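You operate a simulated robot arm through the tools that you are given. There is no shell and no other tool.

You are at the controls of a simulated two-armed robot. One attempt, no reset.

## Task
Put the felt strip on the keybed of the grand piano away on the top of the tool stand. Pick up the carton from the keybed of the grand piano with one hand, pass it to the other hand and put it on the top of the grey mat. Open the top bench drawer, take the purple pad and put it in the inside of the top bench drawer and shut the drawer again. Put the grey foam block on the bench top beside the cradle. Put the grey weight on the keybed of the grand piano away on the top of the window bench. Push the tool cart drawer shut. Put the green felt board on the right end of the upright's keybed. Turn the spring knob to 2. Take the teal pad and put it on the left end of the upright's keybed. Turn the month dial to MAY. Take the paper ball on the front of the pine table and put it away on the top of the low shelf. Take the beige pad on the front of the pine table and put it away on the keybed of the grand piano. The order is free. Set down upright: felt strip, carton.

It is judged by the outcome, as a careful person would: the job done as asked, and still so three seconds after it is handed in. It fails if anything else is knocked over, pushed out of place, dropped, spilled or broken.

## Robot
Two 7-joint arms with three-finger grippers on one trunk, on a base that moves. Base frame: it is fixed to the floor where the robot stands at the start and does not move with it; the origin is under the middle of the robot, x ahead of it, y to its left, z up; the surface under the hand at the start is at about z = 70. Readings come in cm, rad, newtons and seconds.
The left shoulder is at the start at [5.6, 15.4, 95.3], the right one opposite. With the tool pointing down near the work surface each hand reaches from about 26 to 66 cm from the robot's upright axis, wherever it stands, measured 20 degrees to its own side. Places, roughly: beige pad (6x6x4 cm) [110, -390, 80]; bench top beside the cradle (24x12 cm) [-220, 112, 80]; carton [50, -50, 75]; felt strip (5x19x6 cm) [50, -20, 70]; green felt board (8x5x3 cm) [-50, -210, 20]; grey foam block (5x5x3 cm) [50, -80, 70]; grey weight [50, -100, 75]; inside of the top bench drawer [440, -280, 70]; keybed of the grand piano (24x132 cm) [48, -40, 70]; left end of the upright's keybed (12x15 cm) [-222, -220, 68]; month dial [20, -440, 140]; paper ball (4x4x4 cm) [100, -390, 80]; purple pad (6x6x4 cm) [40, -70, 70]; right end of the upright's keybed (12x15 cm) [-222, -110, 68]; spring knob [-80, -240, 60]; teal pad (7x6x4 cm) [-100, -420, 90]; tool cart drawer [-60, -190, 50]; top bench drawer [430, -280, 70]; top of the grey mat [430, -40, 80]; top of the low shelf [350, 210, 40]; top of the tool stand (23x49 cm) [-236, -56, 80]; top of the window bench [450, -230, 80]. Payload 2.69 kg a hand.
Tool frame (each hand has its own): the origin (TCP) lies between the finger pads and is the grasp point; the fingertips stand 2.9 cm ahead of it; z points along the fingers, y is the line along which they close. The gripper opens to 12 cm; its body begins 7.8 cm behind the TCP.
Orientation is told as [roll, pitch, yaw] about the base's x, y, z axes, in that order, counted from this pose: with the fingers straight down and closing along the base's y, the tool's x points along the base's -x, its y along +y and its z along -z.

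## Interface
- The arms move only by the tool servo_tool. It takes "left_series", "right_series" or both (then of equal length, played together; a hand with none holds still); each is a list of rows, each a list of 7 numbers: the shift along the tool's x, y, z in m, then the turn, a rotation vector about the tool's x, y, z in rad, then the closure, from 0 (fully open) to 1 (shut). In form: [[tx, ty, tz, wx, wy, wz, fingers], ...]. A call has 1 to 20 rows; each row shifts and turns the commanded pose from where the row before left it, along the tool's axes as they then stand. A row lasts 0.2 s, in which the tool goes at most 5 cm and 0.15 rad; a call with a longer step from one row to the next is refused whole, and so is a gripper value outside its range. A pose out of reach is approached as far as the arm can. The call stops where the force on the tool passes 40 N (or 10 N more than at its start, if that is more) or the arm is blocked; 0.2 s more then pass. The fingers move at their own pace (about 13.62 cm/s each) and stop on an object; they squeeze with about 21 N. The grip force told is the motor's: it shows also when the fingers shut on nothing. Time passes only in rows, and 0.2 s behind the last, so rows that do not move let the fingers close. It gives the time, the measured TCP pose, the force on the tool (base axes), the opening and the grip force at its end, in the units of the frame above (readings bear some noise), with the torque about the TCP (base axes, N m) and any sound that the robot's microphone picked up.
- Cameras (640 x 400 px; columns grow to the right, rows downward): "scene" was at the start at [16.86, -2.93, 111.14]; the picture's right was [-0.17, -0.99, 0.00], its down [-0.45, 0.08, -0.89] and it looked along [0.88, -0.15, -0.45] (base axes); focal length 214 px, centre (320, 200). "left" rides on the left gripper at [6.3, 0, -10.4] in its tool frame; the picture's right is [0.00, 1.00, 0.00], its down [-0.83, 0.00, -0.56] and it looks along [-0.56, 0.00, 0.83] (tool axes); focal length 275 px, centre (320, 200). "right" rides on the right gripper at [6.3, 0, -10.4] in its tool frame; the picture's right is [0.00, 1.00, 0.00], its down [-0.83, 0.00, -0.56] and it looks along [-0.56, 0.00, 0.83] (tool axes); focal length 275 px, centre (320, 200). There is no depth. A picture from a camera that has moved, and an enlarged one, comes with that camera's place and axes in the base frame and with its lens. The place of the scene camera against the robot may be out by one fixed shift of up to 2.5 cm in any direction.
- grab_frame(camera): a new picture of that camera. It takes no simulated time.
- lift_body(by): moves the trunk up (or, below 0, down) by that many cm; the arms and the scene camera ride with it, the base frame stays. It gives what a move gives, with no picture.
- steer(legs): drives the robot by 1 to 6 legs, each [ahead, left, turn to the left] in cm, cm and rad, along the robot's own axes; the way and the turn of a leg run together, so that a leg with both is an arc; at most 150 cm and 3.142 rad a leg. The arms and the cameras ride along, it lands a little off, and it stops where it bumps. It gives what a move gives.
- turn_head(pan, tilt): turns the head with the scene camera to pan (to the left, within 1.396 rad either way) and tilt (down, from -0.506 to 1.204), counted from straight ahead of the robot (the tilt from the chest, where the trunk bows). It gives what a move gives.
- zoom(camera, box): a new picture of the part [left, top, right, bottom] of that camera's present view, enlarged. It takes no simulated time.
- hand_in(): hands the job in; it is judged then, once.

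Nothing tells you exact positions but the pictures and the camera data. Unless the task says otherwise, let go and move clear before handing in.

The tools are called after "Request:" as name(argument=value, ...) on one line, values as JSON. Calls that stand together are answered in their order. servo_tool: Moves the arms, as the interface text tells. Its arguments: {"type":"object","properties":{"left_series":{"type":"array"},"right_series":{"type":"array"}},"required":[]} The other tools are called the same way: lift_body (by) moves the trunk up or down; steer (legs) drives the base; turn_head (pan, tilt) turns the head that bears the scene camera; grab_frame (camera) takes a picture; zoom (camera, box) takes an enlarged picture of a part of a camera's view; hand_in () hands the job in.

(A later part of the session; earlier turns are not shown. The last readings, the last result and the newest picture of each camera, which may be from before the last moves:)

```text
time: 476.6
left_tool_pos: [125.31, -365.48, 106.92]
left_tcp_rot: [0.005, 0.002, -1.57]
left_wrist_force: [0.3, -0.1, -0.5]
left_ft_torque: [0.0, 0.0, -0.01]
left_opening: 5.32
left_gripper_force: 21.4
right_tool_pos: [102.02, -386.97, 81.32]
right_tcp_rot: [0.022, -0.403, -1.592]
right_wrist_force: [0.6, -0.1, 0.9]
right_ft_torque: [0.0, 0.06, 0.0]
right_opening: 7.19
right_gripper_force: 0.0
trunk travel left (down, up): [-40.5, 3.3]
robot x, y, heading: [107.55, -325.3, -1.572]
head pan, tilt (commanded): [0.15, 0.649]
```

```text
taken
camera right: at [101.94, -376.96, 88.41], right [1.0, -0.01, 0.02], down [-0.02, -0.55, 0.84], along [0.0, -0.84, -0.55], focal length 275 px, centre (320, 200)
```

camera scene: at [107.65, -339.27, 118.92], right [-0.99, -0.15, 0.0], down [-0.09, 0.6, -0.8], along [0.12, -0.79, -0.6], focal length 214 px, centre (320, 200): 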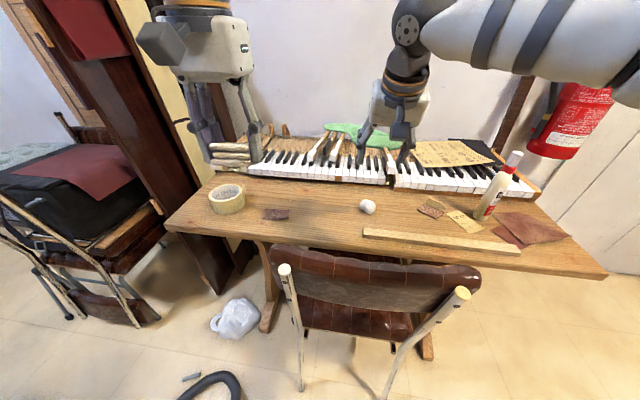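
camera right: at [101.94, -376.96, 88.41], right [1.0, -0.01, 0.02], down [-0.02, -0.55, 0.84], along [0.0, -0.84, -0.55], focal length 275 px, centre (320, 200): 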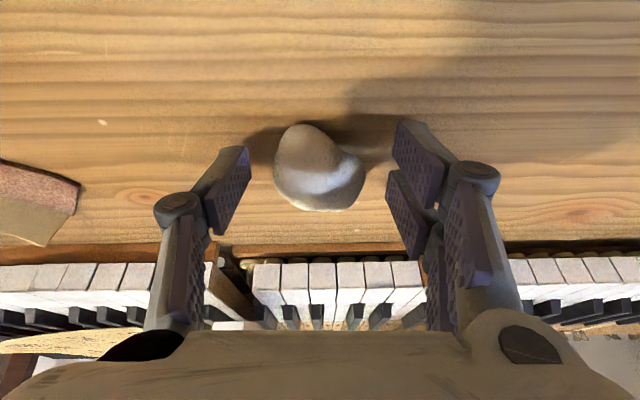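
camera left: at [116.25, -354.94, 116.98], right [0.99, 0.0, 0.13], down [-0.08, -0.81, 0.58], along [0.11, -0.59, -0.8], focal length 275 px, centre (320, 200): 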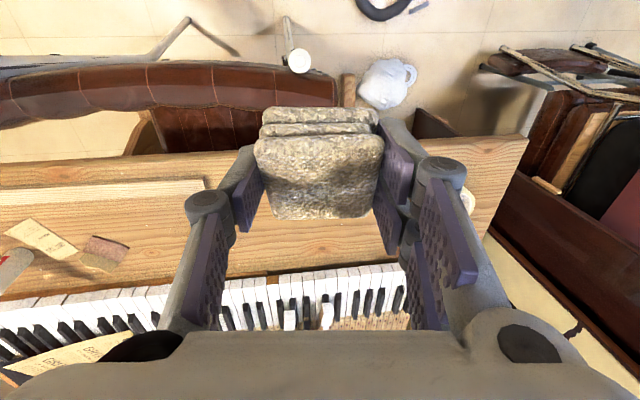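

Ball is centred between the fingers; I close and lift.

Request:
servo_tool(right_series=[[0, 0, 0, 0, 0, 0, 0.5], [0, 0, 0, 0, 0, 0, 0.65], [0, 0, 0, 0, 0, 0, 1], [0, 0, 0, 0, 0, 0, 1], [-0.004, 0, -0.0092, 0, 0, 0, 1], [-0.0079, 0, -0.0184, 0, 0, 0, 1], [-0.0118, 0, -0.0276, 0, 0, 0, 1], [-0.0118, 0, -0.0276, 0, 0, 0, 1], [-0.0118, 0, -0.0276, 0, 0, 0, 1], [-0.0118, 0, -0.0276, 0, 0, 0, 1], [0, 0, -0.02, 0, 0.1, 0, 1], [0, 0, -0.02, 0, 0.1, 0, 1], [0, 0, 0, 0, 0.1, 0, 1], [0, 0, 0, 0, 0.1, 0, 1]])

Request:
grab_frame(camera="right")

```text
time: 479.6
left_tool_pos: [125.08, -365.57, 106.89]
left_tcp_rot: [0.006, 0.002, -1.57]
left_wrist_force: [0.3, 0.0, -0.4]
left_ft_torque: [0.01, -0.03, -0.02]
left_opening: 5.32
left_gripper_force: 21.3
right_tool_pos: [100.63, -379.05, 100.01]
right_tcp_rot: [0.021, -0.002, -1.584]
right_wrist_force: [-0.2, -0.1, -0.7]
right_ft_torque: [-0.01, -0.03, 0.02]
right_opening: 3.83
right_gripper_force: 21.0
right hand out of reach, approached as far as the arm can: row 12, 13, 14
trunk travel left (down, up): [-40.5, 3.3]
robot x, y, heading: [107.28, -325.24, -1.569]
head pan, tilt (commanded): [0.15, 0.649]
```

```text
taken
camera right: at [100.5, -372.65, 110.29], right [1.0, -0.01, 0.02], down [-0.02, -0.83, 0.56], along [0.01, -0.56, -0.83], focal length 275 px, centre (320, 200)
```

right: 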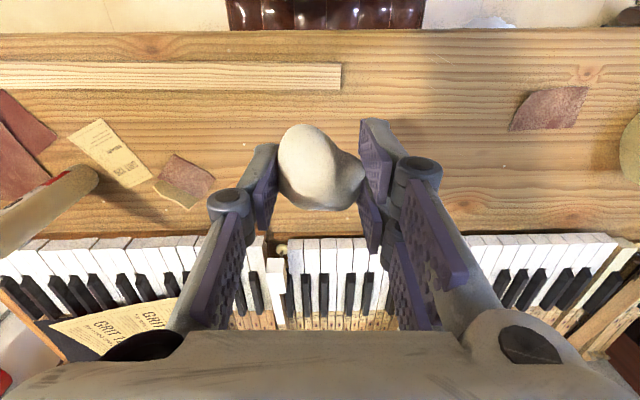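

Paper ball held. I retract the right hand and drive back to the grand piano's keybed to put the beige pad down there.

Request:
servo_tool(right_series=[[0.03, -0.03, -0.01, 0, 0, 0, 1], [0.03, -0.03, -0.01, 0, 0, 0, 1], [0.03, -0.03, -0.01, 0, 0, 0, 1], [0.03, -0.03, -0.01, 0, 0, 0, 1], [0, -0.03, 0, 0, 0, 0, 1]])

Request:
steer(legs=[[-28, 0, 0], [0, 0, 1.57], [-95, 0, 0], [0, 148, 0]])

Request:
turn_head(pan=0.4, tilt=0.5)

Request:
grab_frame(camera="scene")

```text
time: 480.8
left_tool_pos: [125.28, -365.54, 106.79]
left_tcp_rot: [0.003, 0.001, -1.57]
left_wrist_force: [-0.9, 0.3, -1.2]
left_ft_torque: [-0.02, 0.01, 0.0]
left_opening: 5.36
left_gripper_force: 20.6
right_tool_pos: [85.99, -366.99, 103.5]
right_tcp_rot: [0.024, -0.002, -1.584]
right_wrist_force: [-0.3, 0.3, 0.2]
right_ft_torque: [0.0, 0.0, 0.0]
right_opening: 3.86
right_gripper_force: 21.0
trunk travel left (down, up): [-40.5, 3.3]
robot x, y, heading: [107.2, -325.12, -1.572]
head pan, tilt (commanded): [0.15, 0.649]
```

```text
time: 502.1
left_tool_pos: [52.98, -130.39, 106.75]
left_tcp_rot: [0.003, 0.003, 0.005]
left_wrist_force: [0.1, 0.8, -0.9]
left_ft_torque: [-0.02, 0.01, 0.0]
left_opening: 5.3
left_gripper_force: 21.0
right_tool_pos: [54.63, -169.7, 103.57]
right_tcp_rot: [0.02, -0.003, -0.009]
right_wrist_force: [-0.3, 0.4, 0.2]
right_ft_torque: [0.03, -0.04, 0.02]
right_opening: 3.86
right_gripper_force: 20.8
trunk travel left (down, up): [-40.5, 3.3]
robot x, y, heading: [12.66, -148.85, 0.005]
head pan, tilt (commanded): [0.15, 0.649]
```

```text
time: 502.9
left_tool_pos: [53.07, -130.36, 106.83]
left_tcp_rot: [0.004, 0.001, 0.003]
left_wrist_force: [0.8, 0.5, 0.4]
left_ft_torque: [0.0, -0.02, 0.01]
left_opening: 5.3
left_gripper_force: 21.5
right_tool_pos: [54.74, -169.71, 103.52]
right_tcp_rot: [0.019, -0.004, -0.01]
right_wrist_force: [-0.1, -0.7, 0.6]
right_ft_torque: [0.01, 0.02, 0.01]
right_opening: 3.85
right_gripper_force: 20.8
trunk travel left (down, up): [-40.5, 3.3]
robot x, y, heading: [12.63, -148.55, 0.003]
head pan, tilt (commanded): [0.4, 0.499]
```

```text
taken
camera scene: at [24.35, -146.47, 120.26], right [0.39, -0.92, 0.0], down [-0.44, -0.19, -0.88], along [0.81, 0.34, -0.48], focal length 214 px, centre (320, 200)
```

scene: 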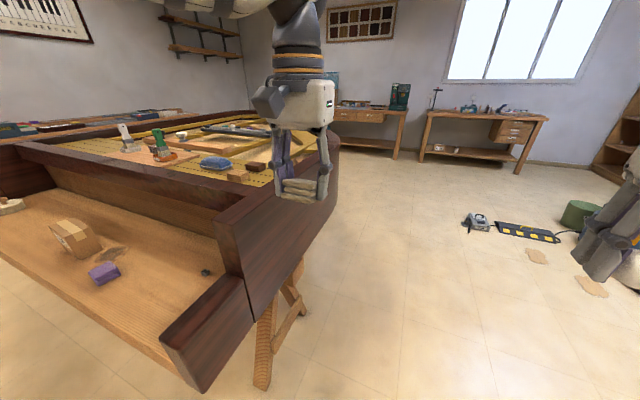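

Request:
steer(legs=[[-31, 0, 0], [0, 110, 0], [15, 0, 0]])

Request:
turn_head(pan=0.1, tilt=0.7)

Request:
grab_frame(camera="scene")

Request:
grab_frame(camera="left")

```text
time: 514.1
left_tool_pos: [36.56, -22.38, 106.83]
left_tcp_rot: [0.003, 0.002, 0.003]
left_wrist_force: [0.4, 0.3, -0.7]
left_ft_torque: [-0.02, 0.01, 0.06]
left_opening: 5.32
left_gripper_force: 21.1
right_tool_pos: [38.06, -61.69, 103.43]
right_tcp_rot: [0.019, -0.001, -0.01]
right_wrist_force: [0.1, 0.2, 0.4]
right_ft_torque: [0.01, 0.0, -0.03]
right_opening: 3.89
right_gripper_force: 20.9
trunk travel left (down, up): [-40.5, 3.3]
robot x, y, heading: [-3.64, -40.95, -0.004]
head pan, tilt (commanded): [0.4, 0.499]
```

```text
time: 514.9
left_tool_pos: [36.46, -22.54, 106.86]
left_tcp_rot: [0.003, 0.0, 0.002]
left_wrist_force: [-0.9, 0.4, -0.3]
left_ft_torque: [0.02, 0.0, 0.0]
left_opening: 5.34
left_gripper_force: 20.9
right_tool_pos: [38.04, -61.65, 103.43]
right_tcp_rot: [0.018, -0.004, -0.009]
right_wrist_force: [0.3, -0.6, -0.4]
right_ft_torque: [0.02, -0.04, 0.01]
right_opening: 3.87
right_gripper_force: 21.6
trunk travel left (down, up): [-40.5, 3.3]
robot x, y, heading: [-3.85, -40.68, 0.003]
head pan, tilt (commanded): [0.099, 0.7]
```

```text
taken
camera scene: at [7.89, -41.22, 118.49], right [0.1, -0.99, 0.0], down [-0.64, -0.06, -0.77], along [0.76, 0.08, -0.64], focal length 214 px, centre (320, 200)
```

scene: 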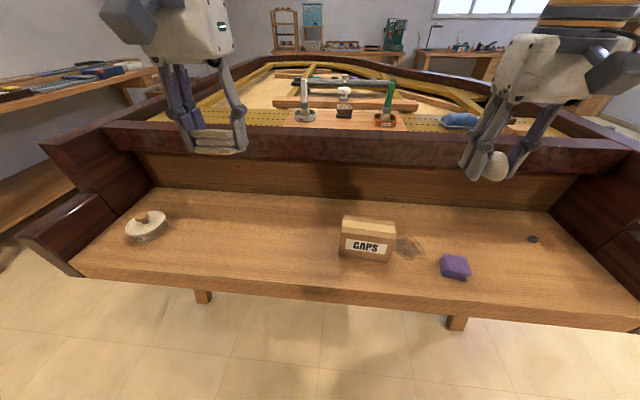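

```text
taken
camera left: at [30.27, -22.56, 117.36], right [0.0, 1.0, 0.0], down [0.83, 0.0, 0.56], along [0.56, 0.0, -0.83], focal length 275 px, centre (320, 200)
```

left: 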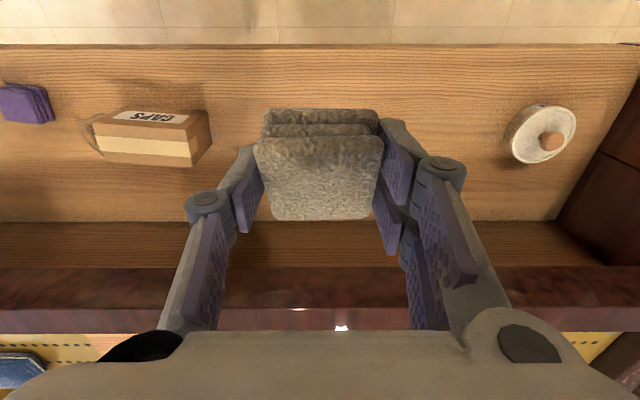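

Request:
servo_tool(left_series=[[-0.025, 0.003, 0.04, 0, 0, 0, 1], [-0.025, 0.003, 0.04, 0, 0, 0, 1], [-0.025, 0.003, 0.04, 0, 0, 0, 1], [-0.025, 0.003, 0.04, 0, 0, 0, 1], [-0.025, 0.003, 0.04, 0, 0, 0, 1], [0, 0, 0, 0, -0.12, 0, 1], [0, 0, 0, 0, -0.12, 0, 1], [0, 0, 0, 0, -0.12, 0, 1], [0.011, 0, 0.028, 0, 0, 0, 1], [0.011, 0, 0.028, 0, 0, 0, 1], [0.01, 0, 0.027, 0, 0, 0, 1], [0, 0, 0, 0, 0, 0, 1]])

Request:
grab_frame(camera="left")

Request:
grab_frame(camera="scene")

```text
time: 517.5
left_tool_pos: [48.84, -20.84, 77.97]
left_tcp_rot: [0.007, -0.362, 0.001]
left_wrist_force: [0.0, 0.9, -1.4]
left_ft_torque: [-0.01, 0.01, 0.03]
left_opening: 5.32
left_gripper_force: 21.2
right_tool_pos: [38.06, -61.74, 103.67]
right_tcp_rot: [0.02, -0.002, -0.01]
right_wrist_force: [0.1, -0.9, -0.1]
right_ft_torque: [0.0, 0.0, 0.01]
right_opening: 3.86
right_gripper_force: 21.1
trunk travel left (down, up): [-40.5, 3.3]
robot x, y, heading: [-3.7, -40.78, 0.004]
head pan, tilt (commanded): [0.099, 0.7]
```

```text
taken
camera left: at [39.34, -21.05, 85.55], right [0.0, 1.0, 0.01], down [0.58, 0.0, 0.81], along [0.81, 0.0, -0.58], focal length 275 px, centre (320, 200)
```

left: 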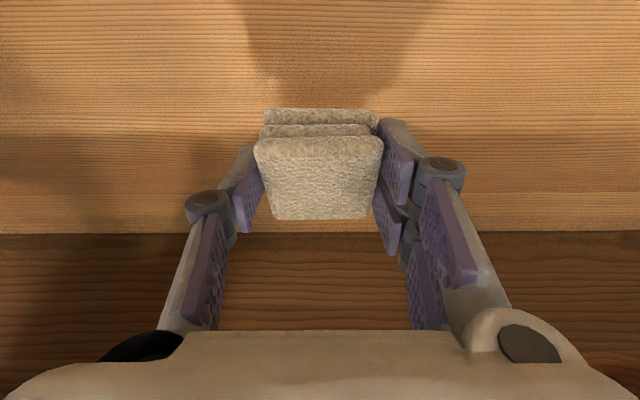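

```text
taken
camera scene: at [7.87, -41.23, 118.5], right [0.1, -0.99, 0.0], down [-0.64, -0.06, -0.77], along [0.76, 0.08, -0.64], focal length 214 px, centre (320, 200)
```

scene: 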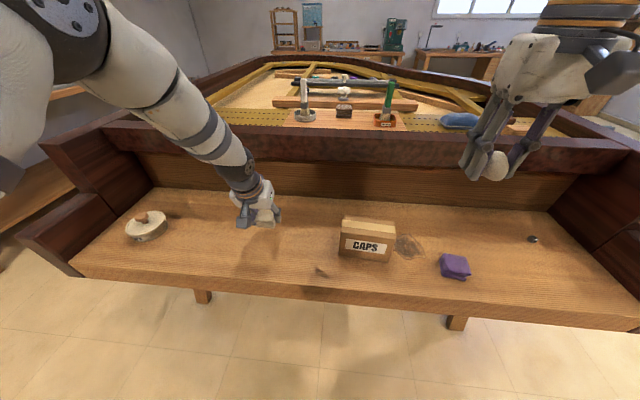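

Request:
servo_tool(left_series=[[0.0036, 0, 0.0094, 0, 0, 0, 1], [0.0036, 0, 0.0094, 0, 0, 0, 1], [0.0036, 0, 0.0094, 0, 0, 0, 1], [0.0036, 0, 0.0094, 0, 0, 0, 1], [0.0014, 0, 0.0037, 0, 0, 0, 1], [0.0007, 0, 0.0018, 0, 0, 0, 1], [0, 0, 0, 0, 0, 0, 1]])

```text
time: 519.1
left_tool_pos: [48.77, -20.72, 73.43]
left_tcp_rot: [0.005, -0.359, 0.005]
left_wrist_force: [-0.4, -0.3, 4.0]
left_ft_torque: [0.01, -0.04, 0.0]
left_opening: 5.31
left_gripper_force: 21.0
right_tool_pos: [38.08, -61.72, 103.57]
right_tcp_rot: [0.021, -0.002, -0.012]
right_wrist_force: [-0.2, 1.0, -0.3]
right_ft_torque: [0.04, -0.01, -0.03]
right_opening: 3.85
right_gripper_force: 20.7
trunk travel left (down, up): [-40.5, 3.3]
robot x, y, heading: [-3.7, -40.82, 0.002]
head pan, tilt (commanded): [0.099, 0.7]
```

It touches. I release and rise.

Request:
servo_tool(left_series=[[0, 0, 0, 0, 0, 0, 0.5], [0, 0, 0, 0, 0, 0, 0.38], [0, 0, 0, 0, 0, 0, 0.38], [-0.0035, 0, -0.0094, 0, 0, 0, 0.38], [-0.0105, 0, -0.028, 0, 0, 0, 0.38], [-0.0105, 0, -0.028, 0, 0, 0, 0.38], [-0.0105, 0, -0.028, 0, 0, 0, 0.2], [-0.0105, 0, -0.028, 0, 0, 0, 0], [0, 0, -0.02, 0, 0.12, 0, 0], [0, 0, -0.02, 0, 0.12, 0, 0], [0, 0, 0, 0, 0.12, 0, 0]])

Request:
grab_frame(camera="left")

Request:
grab_frame(camera="scene")

```text
time: 521.5
left_tool_pos: [47.69, -20.61, 90.11]
left_tcp_rot: [0.003, 0.002, 0.004]
left_wrist_force: [-0.9, -0.5, 0.5]
left_ft_torque: [-0.03, 0.02, 0.0]
left_opening: 12.0
left_gripper_force: 0.0
right_tool_pos: [38.03, -61.59, 103.56]
right_tcp_rot: [0.018, -0.002, -0.012]
right_wrist_force: [0.3, -0.1, -0.1]
right_ft_torque: [0.01, 0.0, 0.0]
right_opening: 3.86
right_gripper_force: 20.8
trunk travel left (down, up): [-40.5, 3.3]
robot x, y, heading: [-3.96, -40.73, -0.001]
head pan, tilt (commanded): [0.099, 0.7]
```

```text
taken
camera left: at [41.49, -20.9, 100.62], right [0.0, 1.0, 0.0], down [0.83, 0.0, 0.55], along [0.55, 0.0, -0.83], focal length 275 px, centre (320, 200)
```

left: 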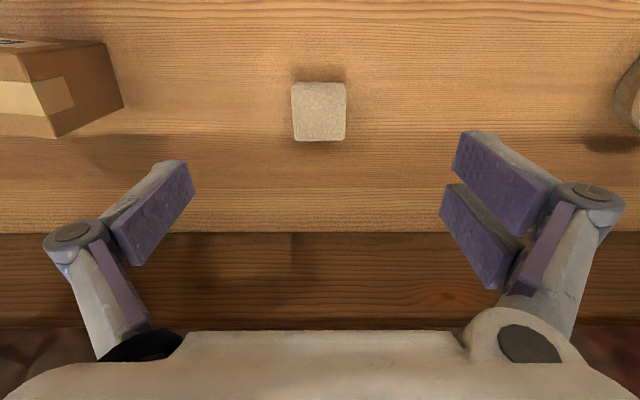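

```text
taken
camera scene: at [7.97, -41.23, 118.47], right [0.1, -0.99, 0.0], down [-0.64, -0.06, -0.76], along [0.76, 0.08, -0.64], focal length 214 px, centre (320, 200)
```

scene: 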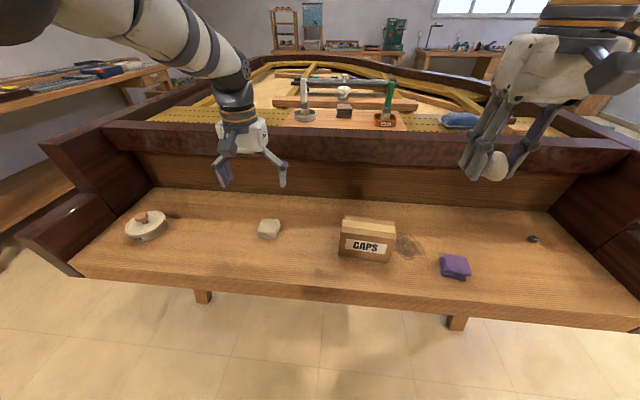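

Beige pad is on the keybed. The left hand is free, so I take the grey weight next: I sidestep right along the keybed (hands high).

Request:
steer(legs=[[0, -66, 0]])

Request:
grab_frame(camera="left")

Request:
grab_frame(camera="scene")

```text
time: 527.1
left_tool_pos: [47.71, -87.55, 90.16]
left_tcp_rot: [0.003, 0.002, 0.007]
left_wrist_force: [0.3, 0.8, -0.3]
left_ft_torque: [-0.02, -0.04, -0.03]
left_opening: 12.0
left_gripper_force: 0.1
right_tool_pos: [38.33, -128.6, 103.55]
right_tcp_rot: [0.02, -0.003, -0.009]
right_wrist_force: [0.0, -0.1, 0.8]
right_ft_torque: [0.0, 0.03, 0.03]
right_opening: 3.84
right_gripper_force: 21.1
trunk travel left (down, up): [-40.5, 3.3]
robot x, y, heading: [-3.6, -108.2, 0.004]
head pan, tilt (commanded): [0.099, 0.7]
```

```text
taken
camera left: at [41.51, -87.73, 100.63], right [0.0, 1.0, 0.0], down [0.83, 0.0, 0.56], along [0.56, 0.01, -0.83], focal length 275 px, centre (320, 200)
```

left: 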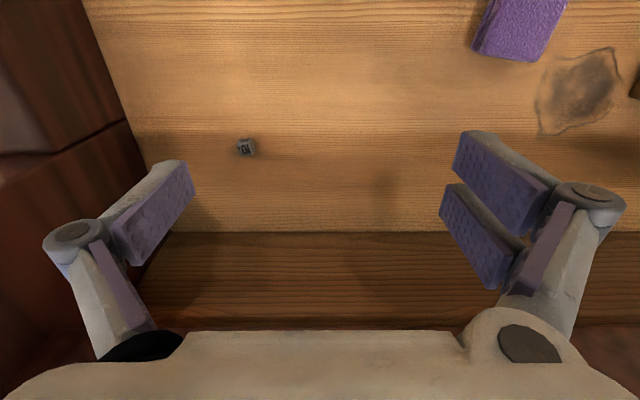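

```text
taken
camera scene: at [8.06, -108.17, 118.49], right [0.1, -0.99, 0.0], down [-0.64, -0.07, -0.76], along [0.76, 0.08, -0.64], focal length 214 px, centre (320, 200)
```

scene: 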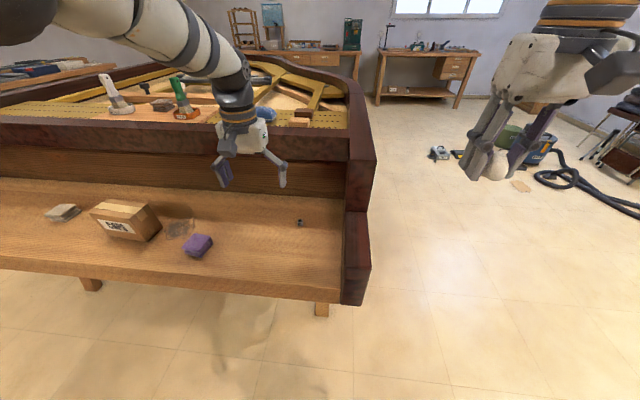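

Request:
servo_tool(left_series=[[-0.021, -0.0275, 0.005, 0, 0, 0, 0.2], [-0.021, -0.0275, 0.005, 0, 0, 0, 0.4], [-0.021, -0.0275, 0.005, 0, 0, 0, 0.55], [0, 0, 0.035, 0, 0, 0, 0.55], [0, 0, 0.035, 0, 0, 0, 0.55], [0, 0, 0.035, 0, 0, 0, 0.55], [0, 0, 0, 0, 0, 0, 0.55]])

Request:
grab_frame(camera="left")

```text
time: 528.7
left_tool_pos: [54.02, -95.82, 78.04]
left_tcp_rot: [0.002, 0.0, 0.006]
left_wrist_force: [0.2, 0.5, -0.3]
left_ft_torque: [0.03, 0.01, 0.01]
left_opening: 5.4
left_gripper_force: 0.1
right_tool_pos: [38.29, -128.62, 103.53]
right_tcp_rot: [0.019, -0.003, -0.008]
right_wrist_force: [-0.4, -0.5, -0.1]
right_ft_torque: [0.01, 0.01, 0.03]
right_opening: 3.86
right_gripper_force: 21.1
trunk travel left (down, up): [-40.5, 3.3]
robot x, y, heading: [-3.48, -107.9, 0.006]
head pan, tilt (commanded): [0.099, 0.7]
```

```text
taken
camera left: at [47.83, -95.98, 88.56], right [0.0, 1.0, 0.0], down [0.83, 0.0, 0.56], along [0.56, 0.01, -0.83], focal length 275 px, centre (320, 200)
```

left: 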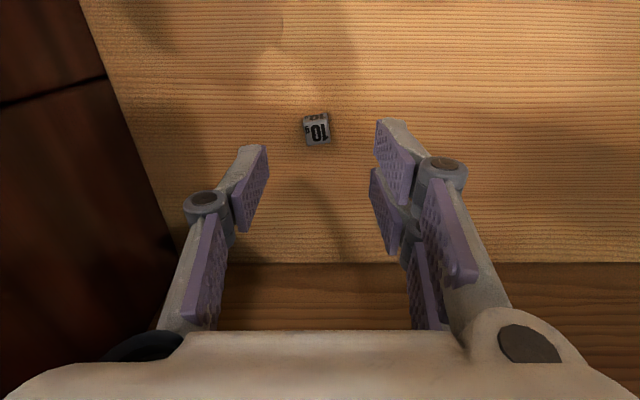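

Request:
servo_tool(left_series=[[0, 0, 0.02, 0, 0, 0, 0.65], [0, 0, 0.015, 0, 0, 0, 0.7], [0, 0, 0.008, 0, 0, 0, 0.7], [0, 0, 0, 0, 0, 0, 0.7]])

Request:
grab_frame(camera="left")

```text
time: 529.7
left_tool_pos: [53.59, -95.63, 73.81]
left_tcp_rot: [0.004, 0.002, 0.007]
left_wrist_force: [-0.5, -0.1, 0.2]
left_ft_torque: [-0.02, 0.03, 0.01]
left_opening: 3.59
left_gripper_force: 0.1
left hand out of reach, approached as far as the arm can: row 3
right_tool_pos: [38.2, -128.53, 103.68]
right_tcp_rot: [0.018, -0.003, -0.008]
right_wrist_force: [0.1, 0.5, -0.1]
right_ft_torque: [0.0, 0.0, 0.02]
right_opening: 3.84
right_gripper_force: 20.9
trunk travel left (down, up): [-40.5, 3.3]
robot x, y, heading: [-4.14, -107.33, 0.007]
head pan, tilt (commanded): [0.099, 0.7]
```

```text
taken
camera left: at [47.5, -95.76, 84.3], right [0.0, 1.0, 0.0], down [0.83, 0.0, 0.56], along [0.56, 0.0, -0.83], focal length 275 px, centre (320, 200)
```

left: 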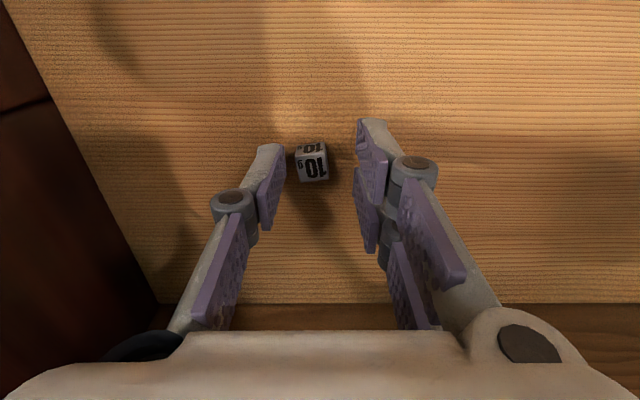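

Request:
servo_tool(left_series=[[0, 0, -0.04, 0, 0, 0, 0.7], [0, 0, -0.04, 0, 0, 0, 0.7], [0, 0, 0, 0, 0, 0, 0.7]])

Request:
lift_body(by=-7)

Request:
grab_frame(camera="left")

```text
time: 530.5
left_tool_pos: [53.63, -95.34, 81.88]
left_tcp_rot: [0.004, 0.002, 0.007]
left_wrist_force: [0.0, 0.4, 0.6]
left_ft_torque: [-0.01, -0.01, -0.02]
left_opening: 3.58
left_gripper_force: 0.1
right_tool_pos: [38.27, -128.55, 103.59]
right_tcp_rot: [0.02, -0.002, -0.007]
right_wrist_force: [-1.1, 0.2, 0.0]
right_ft_torque: [0.02, 0.02, 0.02]
right_opening: 3.87
right_gripper_force: 20.8
trunk travel left (down, up): [-40.5, 3.3]
robot x, y, heading: [-3.34, -107.74, 0.004]
head pan, tilt (commanded): [0.099, 0.7]
```

```text
time: 531.6
left_tool_pos: [53.62, -95.58, 74.9]
left_tcp_rot: [0.006, 0.0, 0.007]
left_wrist_force: [0.8, 0.0, 0.7]
left_ft_torque: [0.01, -0.03, -0.02]
left_opening: 3.59
left_gripper_force: 0.0
right_tool_pos: [38.21, -128.55, 96.64]
right_tcp_rot: [0.022, -0.005, -0.006]
right_wrist_force: [0.2, 0.6, -0.8]
right_ft_torque: [-0.01, 0.0, 0.0]
right_opening: 3.85
right_gripper_force: 21.4
trunk travel left (down, up): [-33.5, 10.3]
robot x, y, heading: [-3.72, -107.84, 0.002]
head pan, tilt (commanded): [0.099, 0.7]
```

```text
taken
camera left: at [47.41, -95.8, 85.39], right [0.0, 1.0, 0.0], down [0.83, 0.0, 0.56], along [0.56, 0.0, -0.83], focal length 275 px, centre (320, 200)
```

left: 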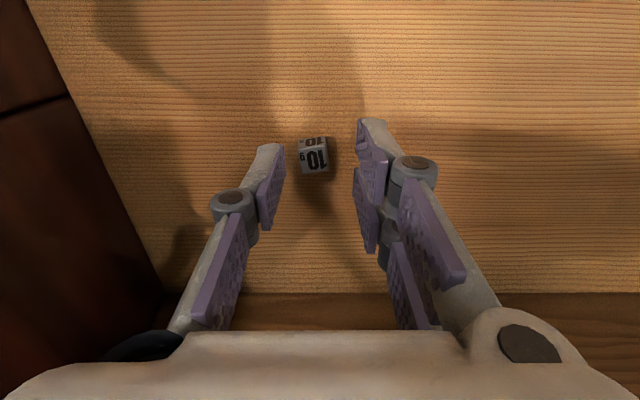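

Request:
servo_tool(left_series=[[-0.004, -0.005, 0.006, 0, 0, 0, 0.7], [0, 0, 0.006, 0, 0, 0, 0.7], [0, 0, 0.004, 0, 0, 0, 0.7], [0, 0, 0, 0, 0, 0, 0.8], [0, 0, 0, 0, 0, 0, 0.9], [0, 0, 0, 0, 0, 0, 1], [0, 0, 0, 0, 0, 0, 1]])

Request:
grab_frame(camera="left")

```text
time: 533.2
left_tool_pos: [54.03, -96.02, 73.23]
left_tcp_rot: [0.003, 0.001, 0.008]
left_wrist_force: [-0.3, -0.8, -0.2]
left_ft_torque: [0.06, 0.03, 0.02]
left_opening: 1.5
left_gripper_force: 21.1
right_tool_pos: [38.28, -128.53, 96.45]
right_tcp_rot: [0.021, -0.004, -0.006]
right_wrist_force: [-0.3, 0.0, -0.2]
right_ft_torque: [-0.01, -0.03, 0.0]
right_opening: 3.88
right_gripper_force: 20.8
trunk travel left (down, up): [-33.5, 10.3]
robot x, y, heading: [-3.89, -107.86, -0.001]
head pan, tilt (commanded): [0.099, 0.7]
```

```text
taken
camera left: at [47.85, -96.24, 83.74], right [0.0, 1.0, 0.0], down [0.83, 0.0, 0.56], along [0.56, 0.0, -0.83], focal length 275 px, centre (320, 200)
```

left: 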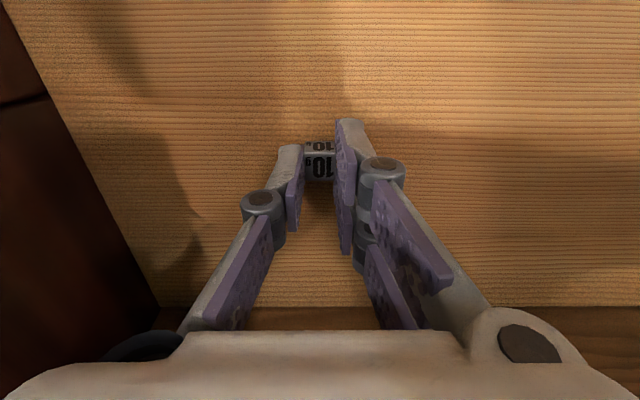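

Weight gripped (1.5 cm). I lift it and check.

Request:
servo_tool(left_series=[[0, 0, -0.01, 0, 0, 0, 1], [0, 0, -0.03, 0, 0, 0, 1], [0, 0, -0.04, 0, 0, 0, 1], [0, 0, -0.04, 0, 0, 0, 1], [0, 0, -0.04, 0, 0, 0, 1], [0.03, 0, -0.04, 0, 0, 0, 1], [0.03, 0, -0.04, 0, 0, 0, 1], [0.03, 0.01, -0.02, 0, 0, 0, 1], [0.03, 0.02, 0, 0, 0, 0, 1]], right_series=[[0, 0, -0.01, 0, 0, 0, 1], [0, 0, -0.02, 0, 0, 0, 1], [0, 0, -0.02, 0, 0, 0, 1], [0, 0, 0, 0, 0, 0, 1], [0, 0, 0, 0, 0, 0, 1], [0, 0, 0, 0, 0, 0, 1], [0, 0, 0, 0, 0, 0, 1], [0, 0, 0, 0, 0, 0, 1], [0, 0, 0, 0, 0, 0, 1]])

Request:
grab_frame(camera="left")

Request:
grab_frame(camera="right")

```text
time: 535.2
left_tool_pos: [41.85, -93.25, 99.39]
left_tcp_rot: [0.004, -0.001, 0.009]
left_wrist_force: [0.8, 0.8, -0.6]
left_ft_torque: [0.0, -0.05, 0.02]
left_opening: 1.48
left_gripper_force: 20.9
right_tool_pos: [38.4, -128.5, 101.51]
right_tcp_rot: [0.018, -0.004, -0.008]
right_wrist_force: [0.4, 0.3, 0.4]
right_ft_torque: [-0.01, -0.04, 0.03]
right_opening: 3.85
right_gripper_force: 20.9
trunk travel left (down, up): [-33.5, 10.3]
robot x, y, heading: [-3.76, -107.69, 0.004]
head pan, tilt (commanded): [0.099, 0.7]
```

```text
taken
camera left: at [35.7, -93.45, 109.86], right [0.0, 1.0, 0.0], down [0.83, 0.0, 0.56], along [0.56, 0.01, -0.83], focal length 275 px, centre (320, 200)
```

left: 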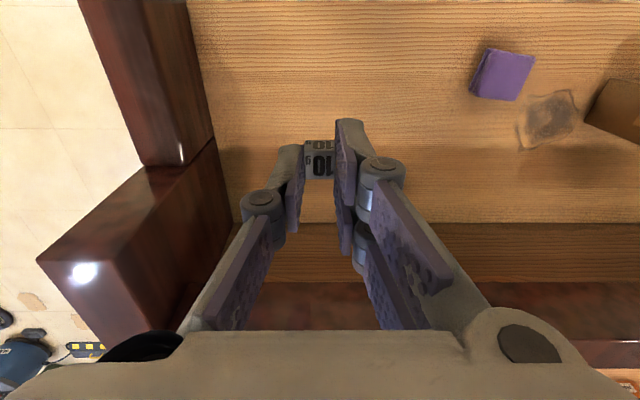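

```text
taken
camera right: at [32.02, -128.75, 111.9], right [0.0, 1.0, 0.02], down [0.83, -0.01, 0.56], along [0.56, 0.02, -0.83], focal length 275 px, centre (320, 200)
```

right: 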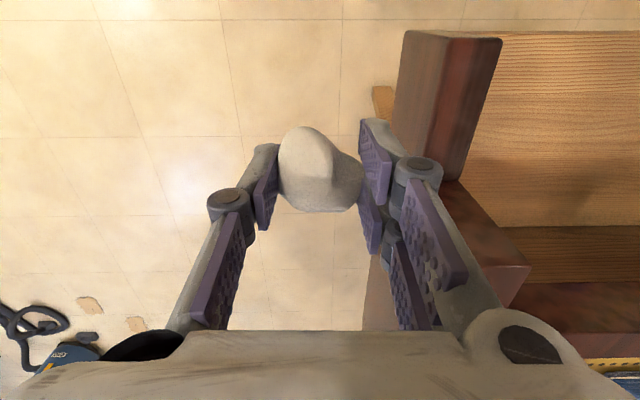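

Both are held securely. I drive round the piano's right side to the window bench.

Request:
steer(legs=[[-15, 0, 0], [0, -55, 0], [150, 0, 0], [150, 0, 0]])

Request:
turn_head(pan=-0.2, tilt=0.4)

Request:
grab_frame(camera="scene")

Request:
turn_head(pan=0.8, tilt=0.4)

Request:
grab_frame(camera="scene")

```text
time: 555.1
left_tool_pos: [330.44, -134.02, 99.31]
left_tcp_rot: [0.003, 0.002, 0.069]
left_wrist_force: [0.8, -0.1, 0.6]
left_ft_torque: [0.02, -0.03, 0.0]
left_opening: 1.46
left_gripper_force: 21.0
right_tool_pos: [328.94, -169.6, 101.49]
right_tcp_rot: [0.02, -0.003, 0.054]
right_wrist_force: [0.9, -0.4, -0.5]
right_ft_torque: [0.02, 0.01, 0.0]
right_opening: 3.84
right_gripper_force: 21.2
trunk travel left (down, up): [-33.5, 10.3]
robot x, y, heading: [285.69, -151.22, 0.06]
head pan, tilt (commanded): [0.099, 0.7]
```

```text
time: 555.9
left_tool_pos: [330.42, -134.03, 99.33]
left_tcp_rot: [0.005, 0.004, 0.069]
left_wrist_force: [-0.3, -0.5, -0.5]
left_ft_torque: [0.02, -0.01, -0.01]
left_opening: 1.49
left_gripper_force: 21.0
right_tool_pos: [328.92, -169.62, 101.4]
right_tcp_rot: [0.018, -0.003, 0.055]
right_wrist_force: [0.7, 0.4, 0.5]
right_ft_torque: [-0.03, -0.02, -0.04]
right_opening: 3.83
right_gripper_force: 21.1
trunk travel left (down, up): [-33.5, 10.3]
robot x, y, heading: [285.6, -150.77, 0.065]
head pan, tilt (commanded): [-0.201, 0.4]
```

```text
taken
camera scene: at [302.36, -153.22, 112.87], right [-0.13, -0.99, 0.0], down [-0.39, 0.05, -0.92], along [0.91, -0.12, -0.39], focal length 214 px, centre (320, 200)
```

scene: 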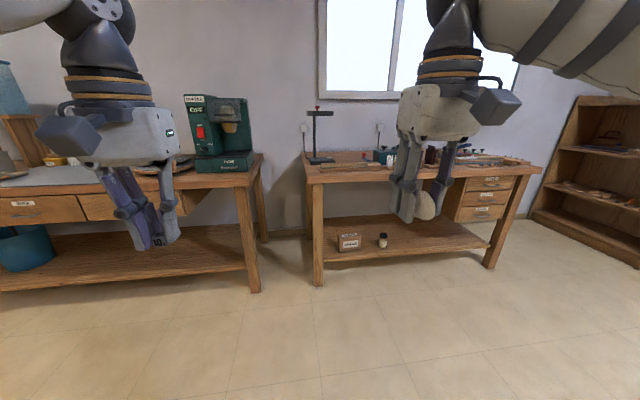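

```text
time: 557.2
left_tool_pos: [330.33, -134.12, 99.3]
left_tcp_rot: [0.003, 0.003, 0.068]
left_wrist_force: [-1.0, 1.2, -0.3]
left_ft_torque: [-0.03, 0.0, -0.02]
left_opening: 1.47
left_gripper_force: 20.9
right_tool_pos: [328.91, -169.67, 101.47]
right_tcp_rot: [0.02, -0.004, 0.055]
right_wrist_force: [0.3, -0.2, 0.1]
right_ft_torque: [-0.02, 0.01, 0.0]
right_opening: 3.86
right_gripper_force: 21.4
trunk travel left (down, up): [-33.5, 10.3]
robot x, y, heading: [285.77, -151.13, 0.062]
head pan, tilt (commanded): [0.799, 0.4]
```

```text
taken
camera scene: at [299.2, -144.94, 112.88], right [0.76, -0.65, 0.0], down [-0.25, -0.3, -0.92], along [0.6, 0.7, -0.39], focal length 214 px, centre (320, 200)
```

scene: 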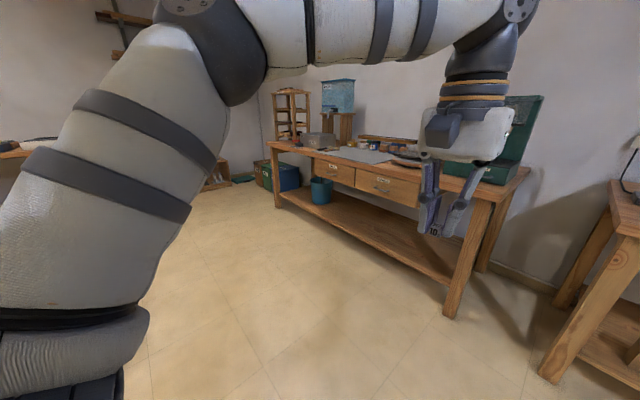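

Request:
steer(legs=[[0, 0, -0.063], [60, -66, 0]])

Request:
turn_head(pan=0.0, tilt=0.5)

Request:
grab_frame(camera="scene")

```text
time: 563.1
left_tool_pos: [392.05, -202.31, 99.31]
left_tcp_rot: [0.003, 0.001, 0.013]
left_wrist_force: [-0.4, 0.4, 0.7]
left_ft_torque: [0.02, -0.01, -0.01]
left_opening: 1.48
left_gripper_force: 21.2
right_tool_pos: [388.56, -237.52, 101.59]
right_tcp_rot: [0.021, -0.003, 0.0]
right_wrist_force: [0.3, 0.2, -1.4]
right_ft_torque: [-0.01, 0.05, -0.03]
right_opening: 3.83
right_gripper_force: 21.6
trunk travel left (down, up): [-33.5, 10.3]
robot x, y, heading: [346.54, -216.82, 0.014]
head pan, tilt (commanded): [0.799, 0.4]
```

```text
time: 564.3
left_tool_pos: [392.04, -202.12, 99.24]
left_tcp_rot: [0.003, 0.001, 0.014]
left_wrist_force: [-0.7, 0.4, 0.1]
left_ft_torque: [0.02, 0.0, 0.0]
left_opening: 1.48
left_gripper_force: 21.3
right_tool_pos: [388.68, -237.46, 101.5]
right_tcp_rot: [0.019, -0.003, 0.0]
right_wrist_force: [-0.2, 0.7, 0.0]
right_ft_torque: [0.02, -0.02, -0.02]
right_opening: 3.85
right_gripper_force: 20.5
trunk travel left (down, up): [-33.5, 10.3]
robot x, y, heading: [346.41, -216.63, 0.007]
head pan, tilt (commanded): [0.0, 0.499]
```

```text
taken
camera scene: at [363.08, -217.97, 111.97], right [0.01, -1.0, 0.0], down [-0.48, -0.01, -0.88], along [0.88, 0.01, -0.48], focal length 214 px, centre (320, 200)
```

scene: 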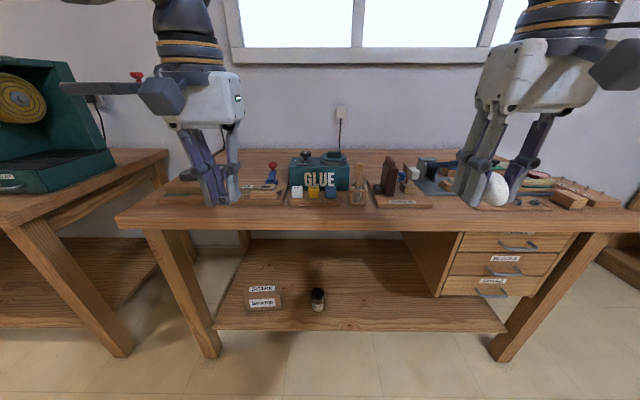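

Request:
zoom(camera="scene", box=[100, 130, 420, 240])

Request:
zoom(camera="scene", box=[370, 130, 640, 310])

```text
2.00 times, centred on (260, 185) of scene
camera zoom: at [363.08, -217.97, 111.97], right [0.01, -1.0, 0.0], down [-0.48, -0.01, -0.88], along [0.88, 0.01, -0.48], focal length 429 px, centre (440, 230)
```

zoom: 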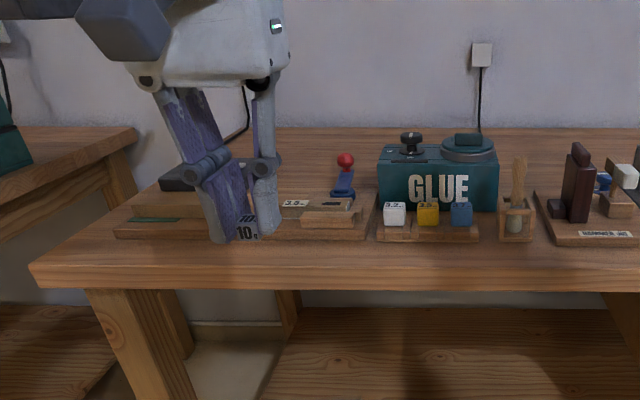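

```text
2.22 times, centred on (505, 220) of scene
camera zoom: at [363.08, -217.97, 111.97], right [0.01, -1.0, 0.0], down [-0.48, -0.01, -0.88], along [0.88, 0.01, -0.48], focal length 477 px, centre (-91, 156)
```

zoom: 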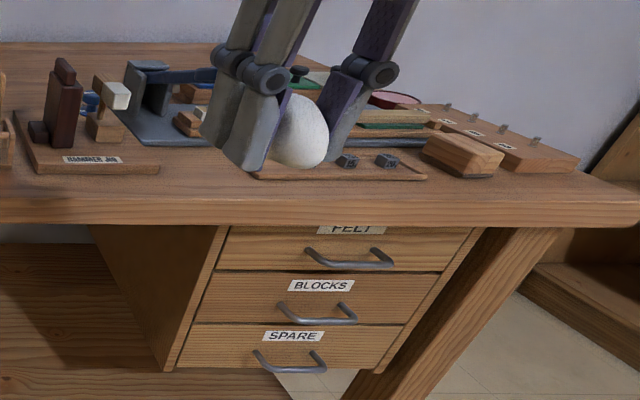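

The front strip of the window bench is free. I drive closer and look down with the left wrist camera.

Request:
steer(legs=[[22, 0, -0.008]])

Request:
grab_frame(camera="left")

Request:
grab_frame(camera="right")

```text
time: 566.0
left_tool_pos: [414.4, -202.43, 99.36]
left_tcp_rot: [0.004, 0.001, 0.006]
left_wrist_force: [-0.3, 0.9, 0.4]
left_ft_torque: [0.01, 0.04, 0.02]
left_opening: 1.5
left_gripper_force: 20.8
right_tool_pos: [410.74, -237.67, 101.61]
right_tcp_rot: [0.018, -0.001, -0.006]
right_wrist_force: [-0.2, -0.1, -0.2]
right_ft_torque: [0.01, 0.03, -0.01]
right_opening: 3.83
right_gripper_force: 21.0
trunk travel left (down, up): [-33.5, 10.3]
robot x, y, heading: [369.01, -216.71, 0.003]
head pan, tilt (commanded): [0.0, 0.499]
```

```text
taken
camera left: at [408.26, -202.48, 109.79], right [0.0, 1.0, 0.0], down [0.83, 0.0, 0.55], along [0.55, 0.0, -0.83], focal length 275 px, centre (320, 200)
```

left: 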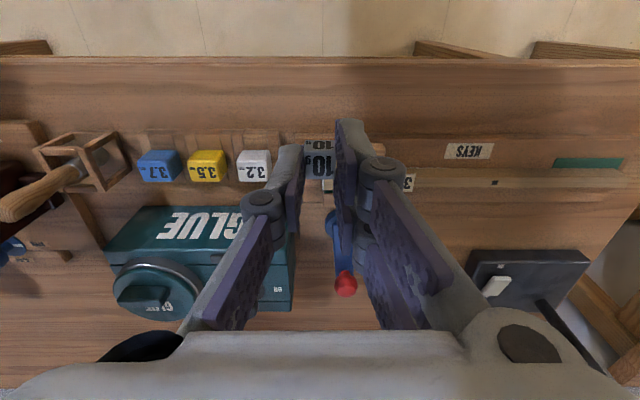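

```text
taken
camera right: at [404.55, -237.75, 111.86], right [0.0, 1.0, 0.02], down [0.83, -0.01, 0.56], along [0.56, 0.02, -0.83], focal length 275 px, centre (320, 200)
```

right: 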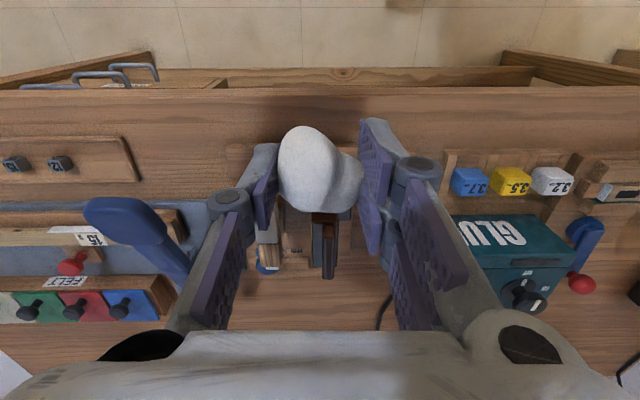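

The strip x 411.5–418.5 in front of the trays is free. I lower the weight at about (414.5, −202).

Request:
servo_tool(left_series=[[0, 0, 0.035, 0, 0, 0, 1], [0, 0, 0.035, 0, 0, 0, 1], [0, 0, 0.035, 0, 0, 0, 1], [0, 0, 0.03, 0, 0, 0, 1], [0, 0, 0.01, 0, 0, 0, 1], [0, 0, 0, 0, 0, 0, 1]])

Request:
grab_frame(camera="left")

```text
time: 567.4
left_tool_pos: [414.32, -202.31, 84.76]
left_tcp_rot: [0.004, 0.0, 0.006]
left_wrist_force: [0.9, -0.6, 0.4]
left_ft_torque: [-0.02, -0.01, -0.02]
left_opening: 1.48
left_gripper_force: 21.2
right_tool_pos: [410.73, -237.59, 101.49]
right_tcp_rot: [0.019, -0.004, -0.006]
right_wrist_force: [0.3, 0.9, 0.3]
right_ft_torque: [0.0, 0.02, 0.02]
right_opening: 3.82
right_gripper_force: 20.9
trunk travel left (down, up): [-33.5, 10.3]
robot x, y, heading: [368.4, -216.75, 0.005]
head pan, tilt (commanded): [0.0, 0.499]
```

```text
taken
camera left: at [408.17, -202.34, 95.29], right [0.0, 1.0, 0.0], down [0.83, 0.0, 0.56], along [0.56, 0.0, -0.83], focal length 275 px, centre (320, 200)
```

left: 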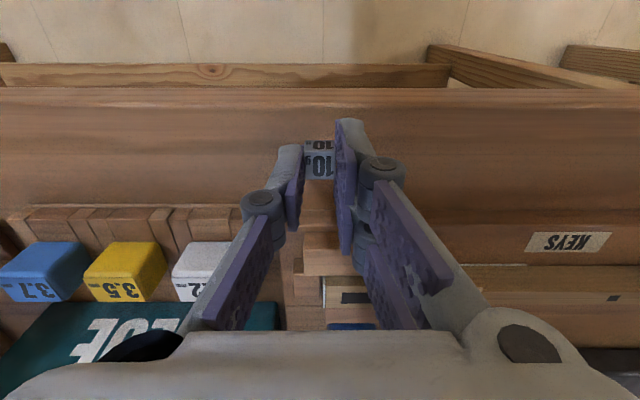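

Request:
servo_tool(left_series=[[0, 0, 0.006, 0, 0, 0, 1], [0, 0, 0.004, 0, 0, 0, 1], [0, 0, 0.003, 0, 0, 0, 1], [0, 0, 0.002, 0, 0, 0, 1], [0, 0, 0, 0, 0, 0, 1]])

```text
time: 568.6
left_tool_pos: [414.38, -202.34, 83.13]
left_tcp_rot: [0.005, 0.001, 0.006]
left_wrist_force: [-0.8, 0.7, 0.6]
left_ft_torque: [0.0, 0.0, -0.06]
left_opening: 1.48
left_gripper_force: 21.0
right_tool_pos: [410.85, -237.5, 101.55]
right_tcp_rot: [0.019, -0.003, -0.007]
right_wrist_force: [0.3, -0.2, -0.1]
right_ft_torque: [0.02, 0.0, -0.01]
right_opening: 3.84
right_gripper_force: 20.5
trunk travel left (down, up): [-33.5, 10.3]
robot x, y, heading: [368.73, -216.69, 0.002]
head pan, tilt (commanded): [0.0, 0.499]
```

Request:
servo_tool(left_series=[[0, 0, 0.002, 0, 0, 0, 1], [0, 0, 0.002, 0, 0, 0, 1], [0, 0, 0, 0, 0, 0, 1]])

```text
time: 569.4
left_tool_pos: [414.33, -202.23, 83.13]
left_tcp_rot: [0.004, -0.004, 0.007]
left_wrist_force: [0.8, 0.8, 24.3]
left_ft_torque: [-0.02, -0.03, -0.04]
left_opening: 1.5
left_gripper_force: 21.0
right_tool_pos: [410.74, -237.7, 101.56]
right_tcp_rot: [0.019, -0.004, -0.008]
right_wrist_force: [0.8, 0.6, -0.5]
right_ft_torque: [-0.01, 0.02, 0.01]
right_opening: 3.88
right_gripper_force: 21.1
trunk travel left (down, up): [-33.5, 10.3]
robot x, y, heading: [368.95, -216.55, 0.003]
head pan, tilt (commanded): [0.0, 0.499]
```

Request:
servo_tool(left_series=[[0, 0, -0.002, 0, 0, 0, 1], [0, 0, 0, 0, 0, 0, 0.8], [0, 0, 0, 0, 0, 0, 0.67], [0, 0, 0, 0, 0, 0, 0.67], [0, 0, -0.01, 0, 0, 0, 0.67], [0, 0, -0.03, 0, 0, 0, 0.67], [0, 0, -0.04, 0, 0, 0, 0.67], [0, 0, -0.04, 0, 0, 0, 0.67], [0, 0, -0.03, 0, 0, 0, 0.4], [0.02, 0, 0, 0, 0, 0, 0]])

Request:
grab_frame(camera="left")

```text
time: 571.6
left_tool_pos: [412.28, -202.37, 98.1]
left_tcp_rot: [0.004, 0.002, 0.008]
left_wrist_force: [-0.7, -0.4, -0.2]
left_ft_torque: [-0.01, 0.01, 0.01]
left_opening: 12.02
left_gripper_force: 0.1
right_tool_pos: [410.66, -237.65, 101.42]
right_tcp_rot: [0.019, -0.002, -0.006]
right_wrist_force: [0.3, 0.6, -0.3]
right_ft_torque: [0.05, -0.01, -0.02]
right_opening: 3.84
right_gripper_force: 21.3
trunk travel left (down, up): [-33.5, 10.3]
robot x, y, heading: [368.66, -216.26, 0.005]
head pan, tilt (commanded): [0.0, 0.499]
```

```text
taken
camera left: at [406.06, -202.58, 108.5], right [0.0, 1.0, 0.0], down [0.83, 0.0, 0.56], along [0.56, 0.01, -0.83], focal length 275 px, centre (320, 200)
```

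left: 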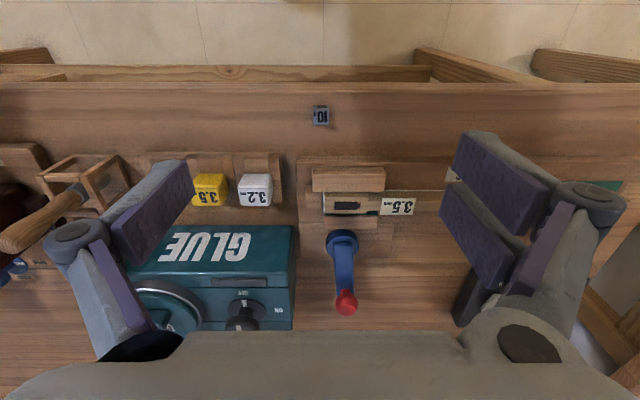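

The weight stands on the window bench. Now the paper ball goes to the low shelf: I back off, turn and drive along the gap between piano tail and benches.

Request:
steer(legs=[[-40, 0, 0], [0, 0, 1.565], [150, 0, 0], [80, 0, 0]])

Request:
turn_head(pan=0.0, tilt=0.4)

Request:
grab_frame(camera="scene")

```text
time: 588.7
left_tool_pos: [311.42, 53.77, 97.86]
left_tcp_rot: [0.004, 0.002, 1.594]
left_wrist_force: [-0.6, 0.0, 0.1]
left_ft_torque: [-0.01, -0.02, 0.03]
left_opening: 12.01
left_gripper_force: 0.2
right_tool_pos: [346.64, 52.85, 101.45]
right_tcp_rot: [0.02, -0.003, 1.58]
right_wrist_force: [0.5, 0.7, -1.0]
right_ft_torque: [-0.02, 0.03, -0.03]
right_opening: 3.87
right_gripper_force: 20.8
trunk travel left (down, up): [-33.5, 10.3]
robot x, y, heading: [326.42, 10.47, 1.591]
head pan, tilt (commanded): [0.0, 0.499]
```

```text
time: 589.4
left_tool_pos: [311.5, 53.69, 97.94]
left_tcp_rot: [0.004, 0.0, 1.595]
left_wrist_force: [-0.5, -0.6, 0.5]
left_ft_torque: [0.01, -0.02, -0.02]
left_opening: 11.99
left_gripper_force: 0.2
right_tool_pos: [346.6, 52.87, 101.58]
right_tcp_rot: [0.02, -0.004, 1.582]
right_wrist_force: [0.4, -0.9, -0.1]
right_ft_torque: [-0.02, -0.02, 0.01]
right_opening: 3.85
right_gripper_force: 21.4
trunk travel left (down, up): [-33.5, 10.3]
robot x, y, heading: [325.89, 10.7, 1.592]
head pan, tilt (commanded): [0.0, 0.4]
```

```text
taken
camera scene: at [325.17, 26.59, 112.88], right [1.0, 0.02, 0.0], down [0.01, -0.39, -0.92], along [-0.02, 0.92, -0.39], focal length 214 px, centre (320, 200)
```

scene: 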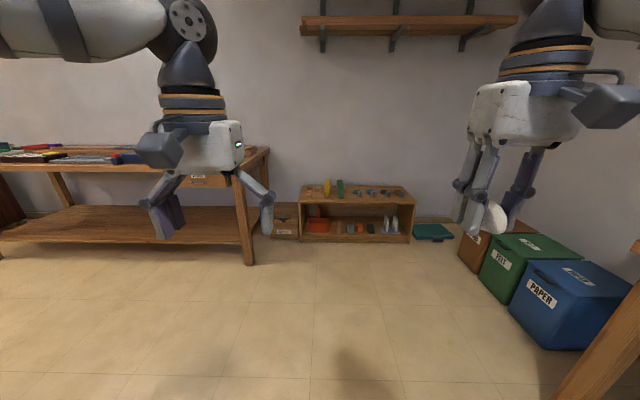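

Request:
zoom(camera="scene", box=[260, 165, 460, 265])

```text
3.20 times, centred on (360, 215) of scene
camera zoom: at [325.17, 26.59, 112.88], right [1.0, 0.02, 0.0], down [0.01, -0.39, -0.92], along [-0.02, 0.92, -0.39], focal length 686 px, centre (192, 152)
```

zoom: 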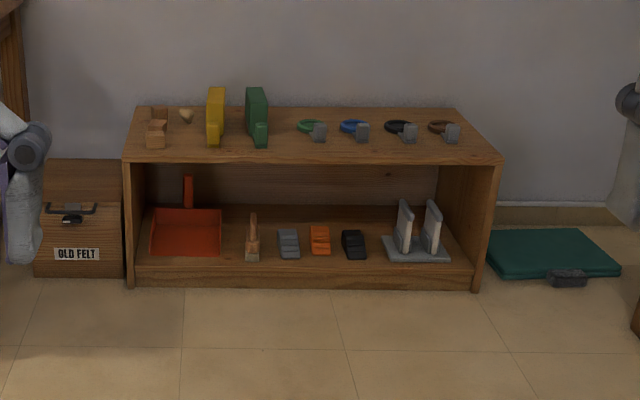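

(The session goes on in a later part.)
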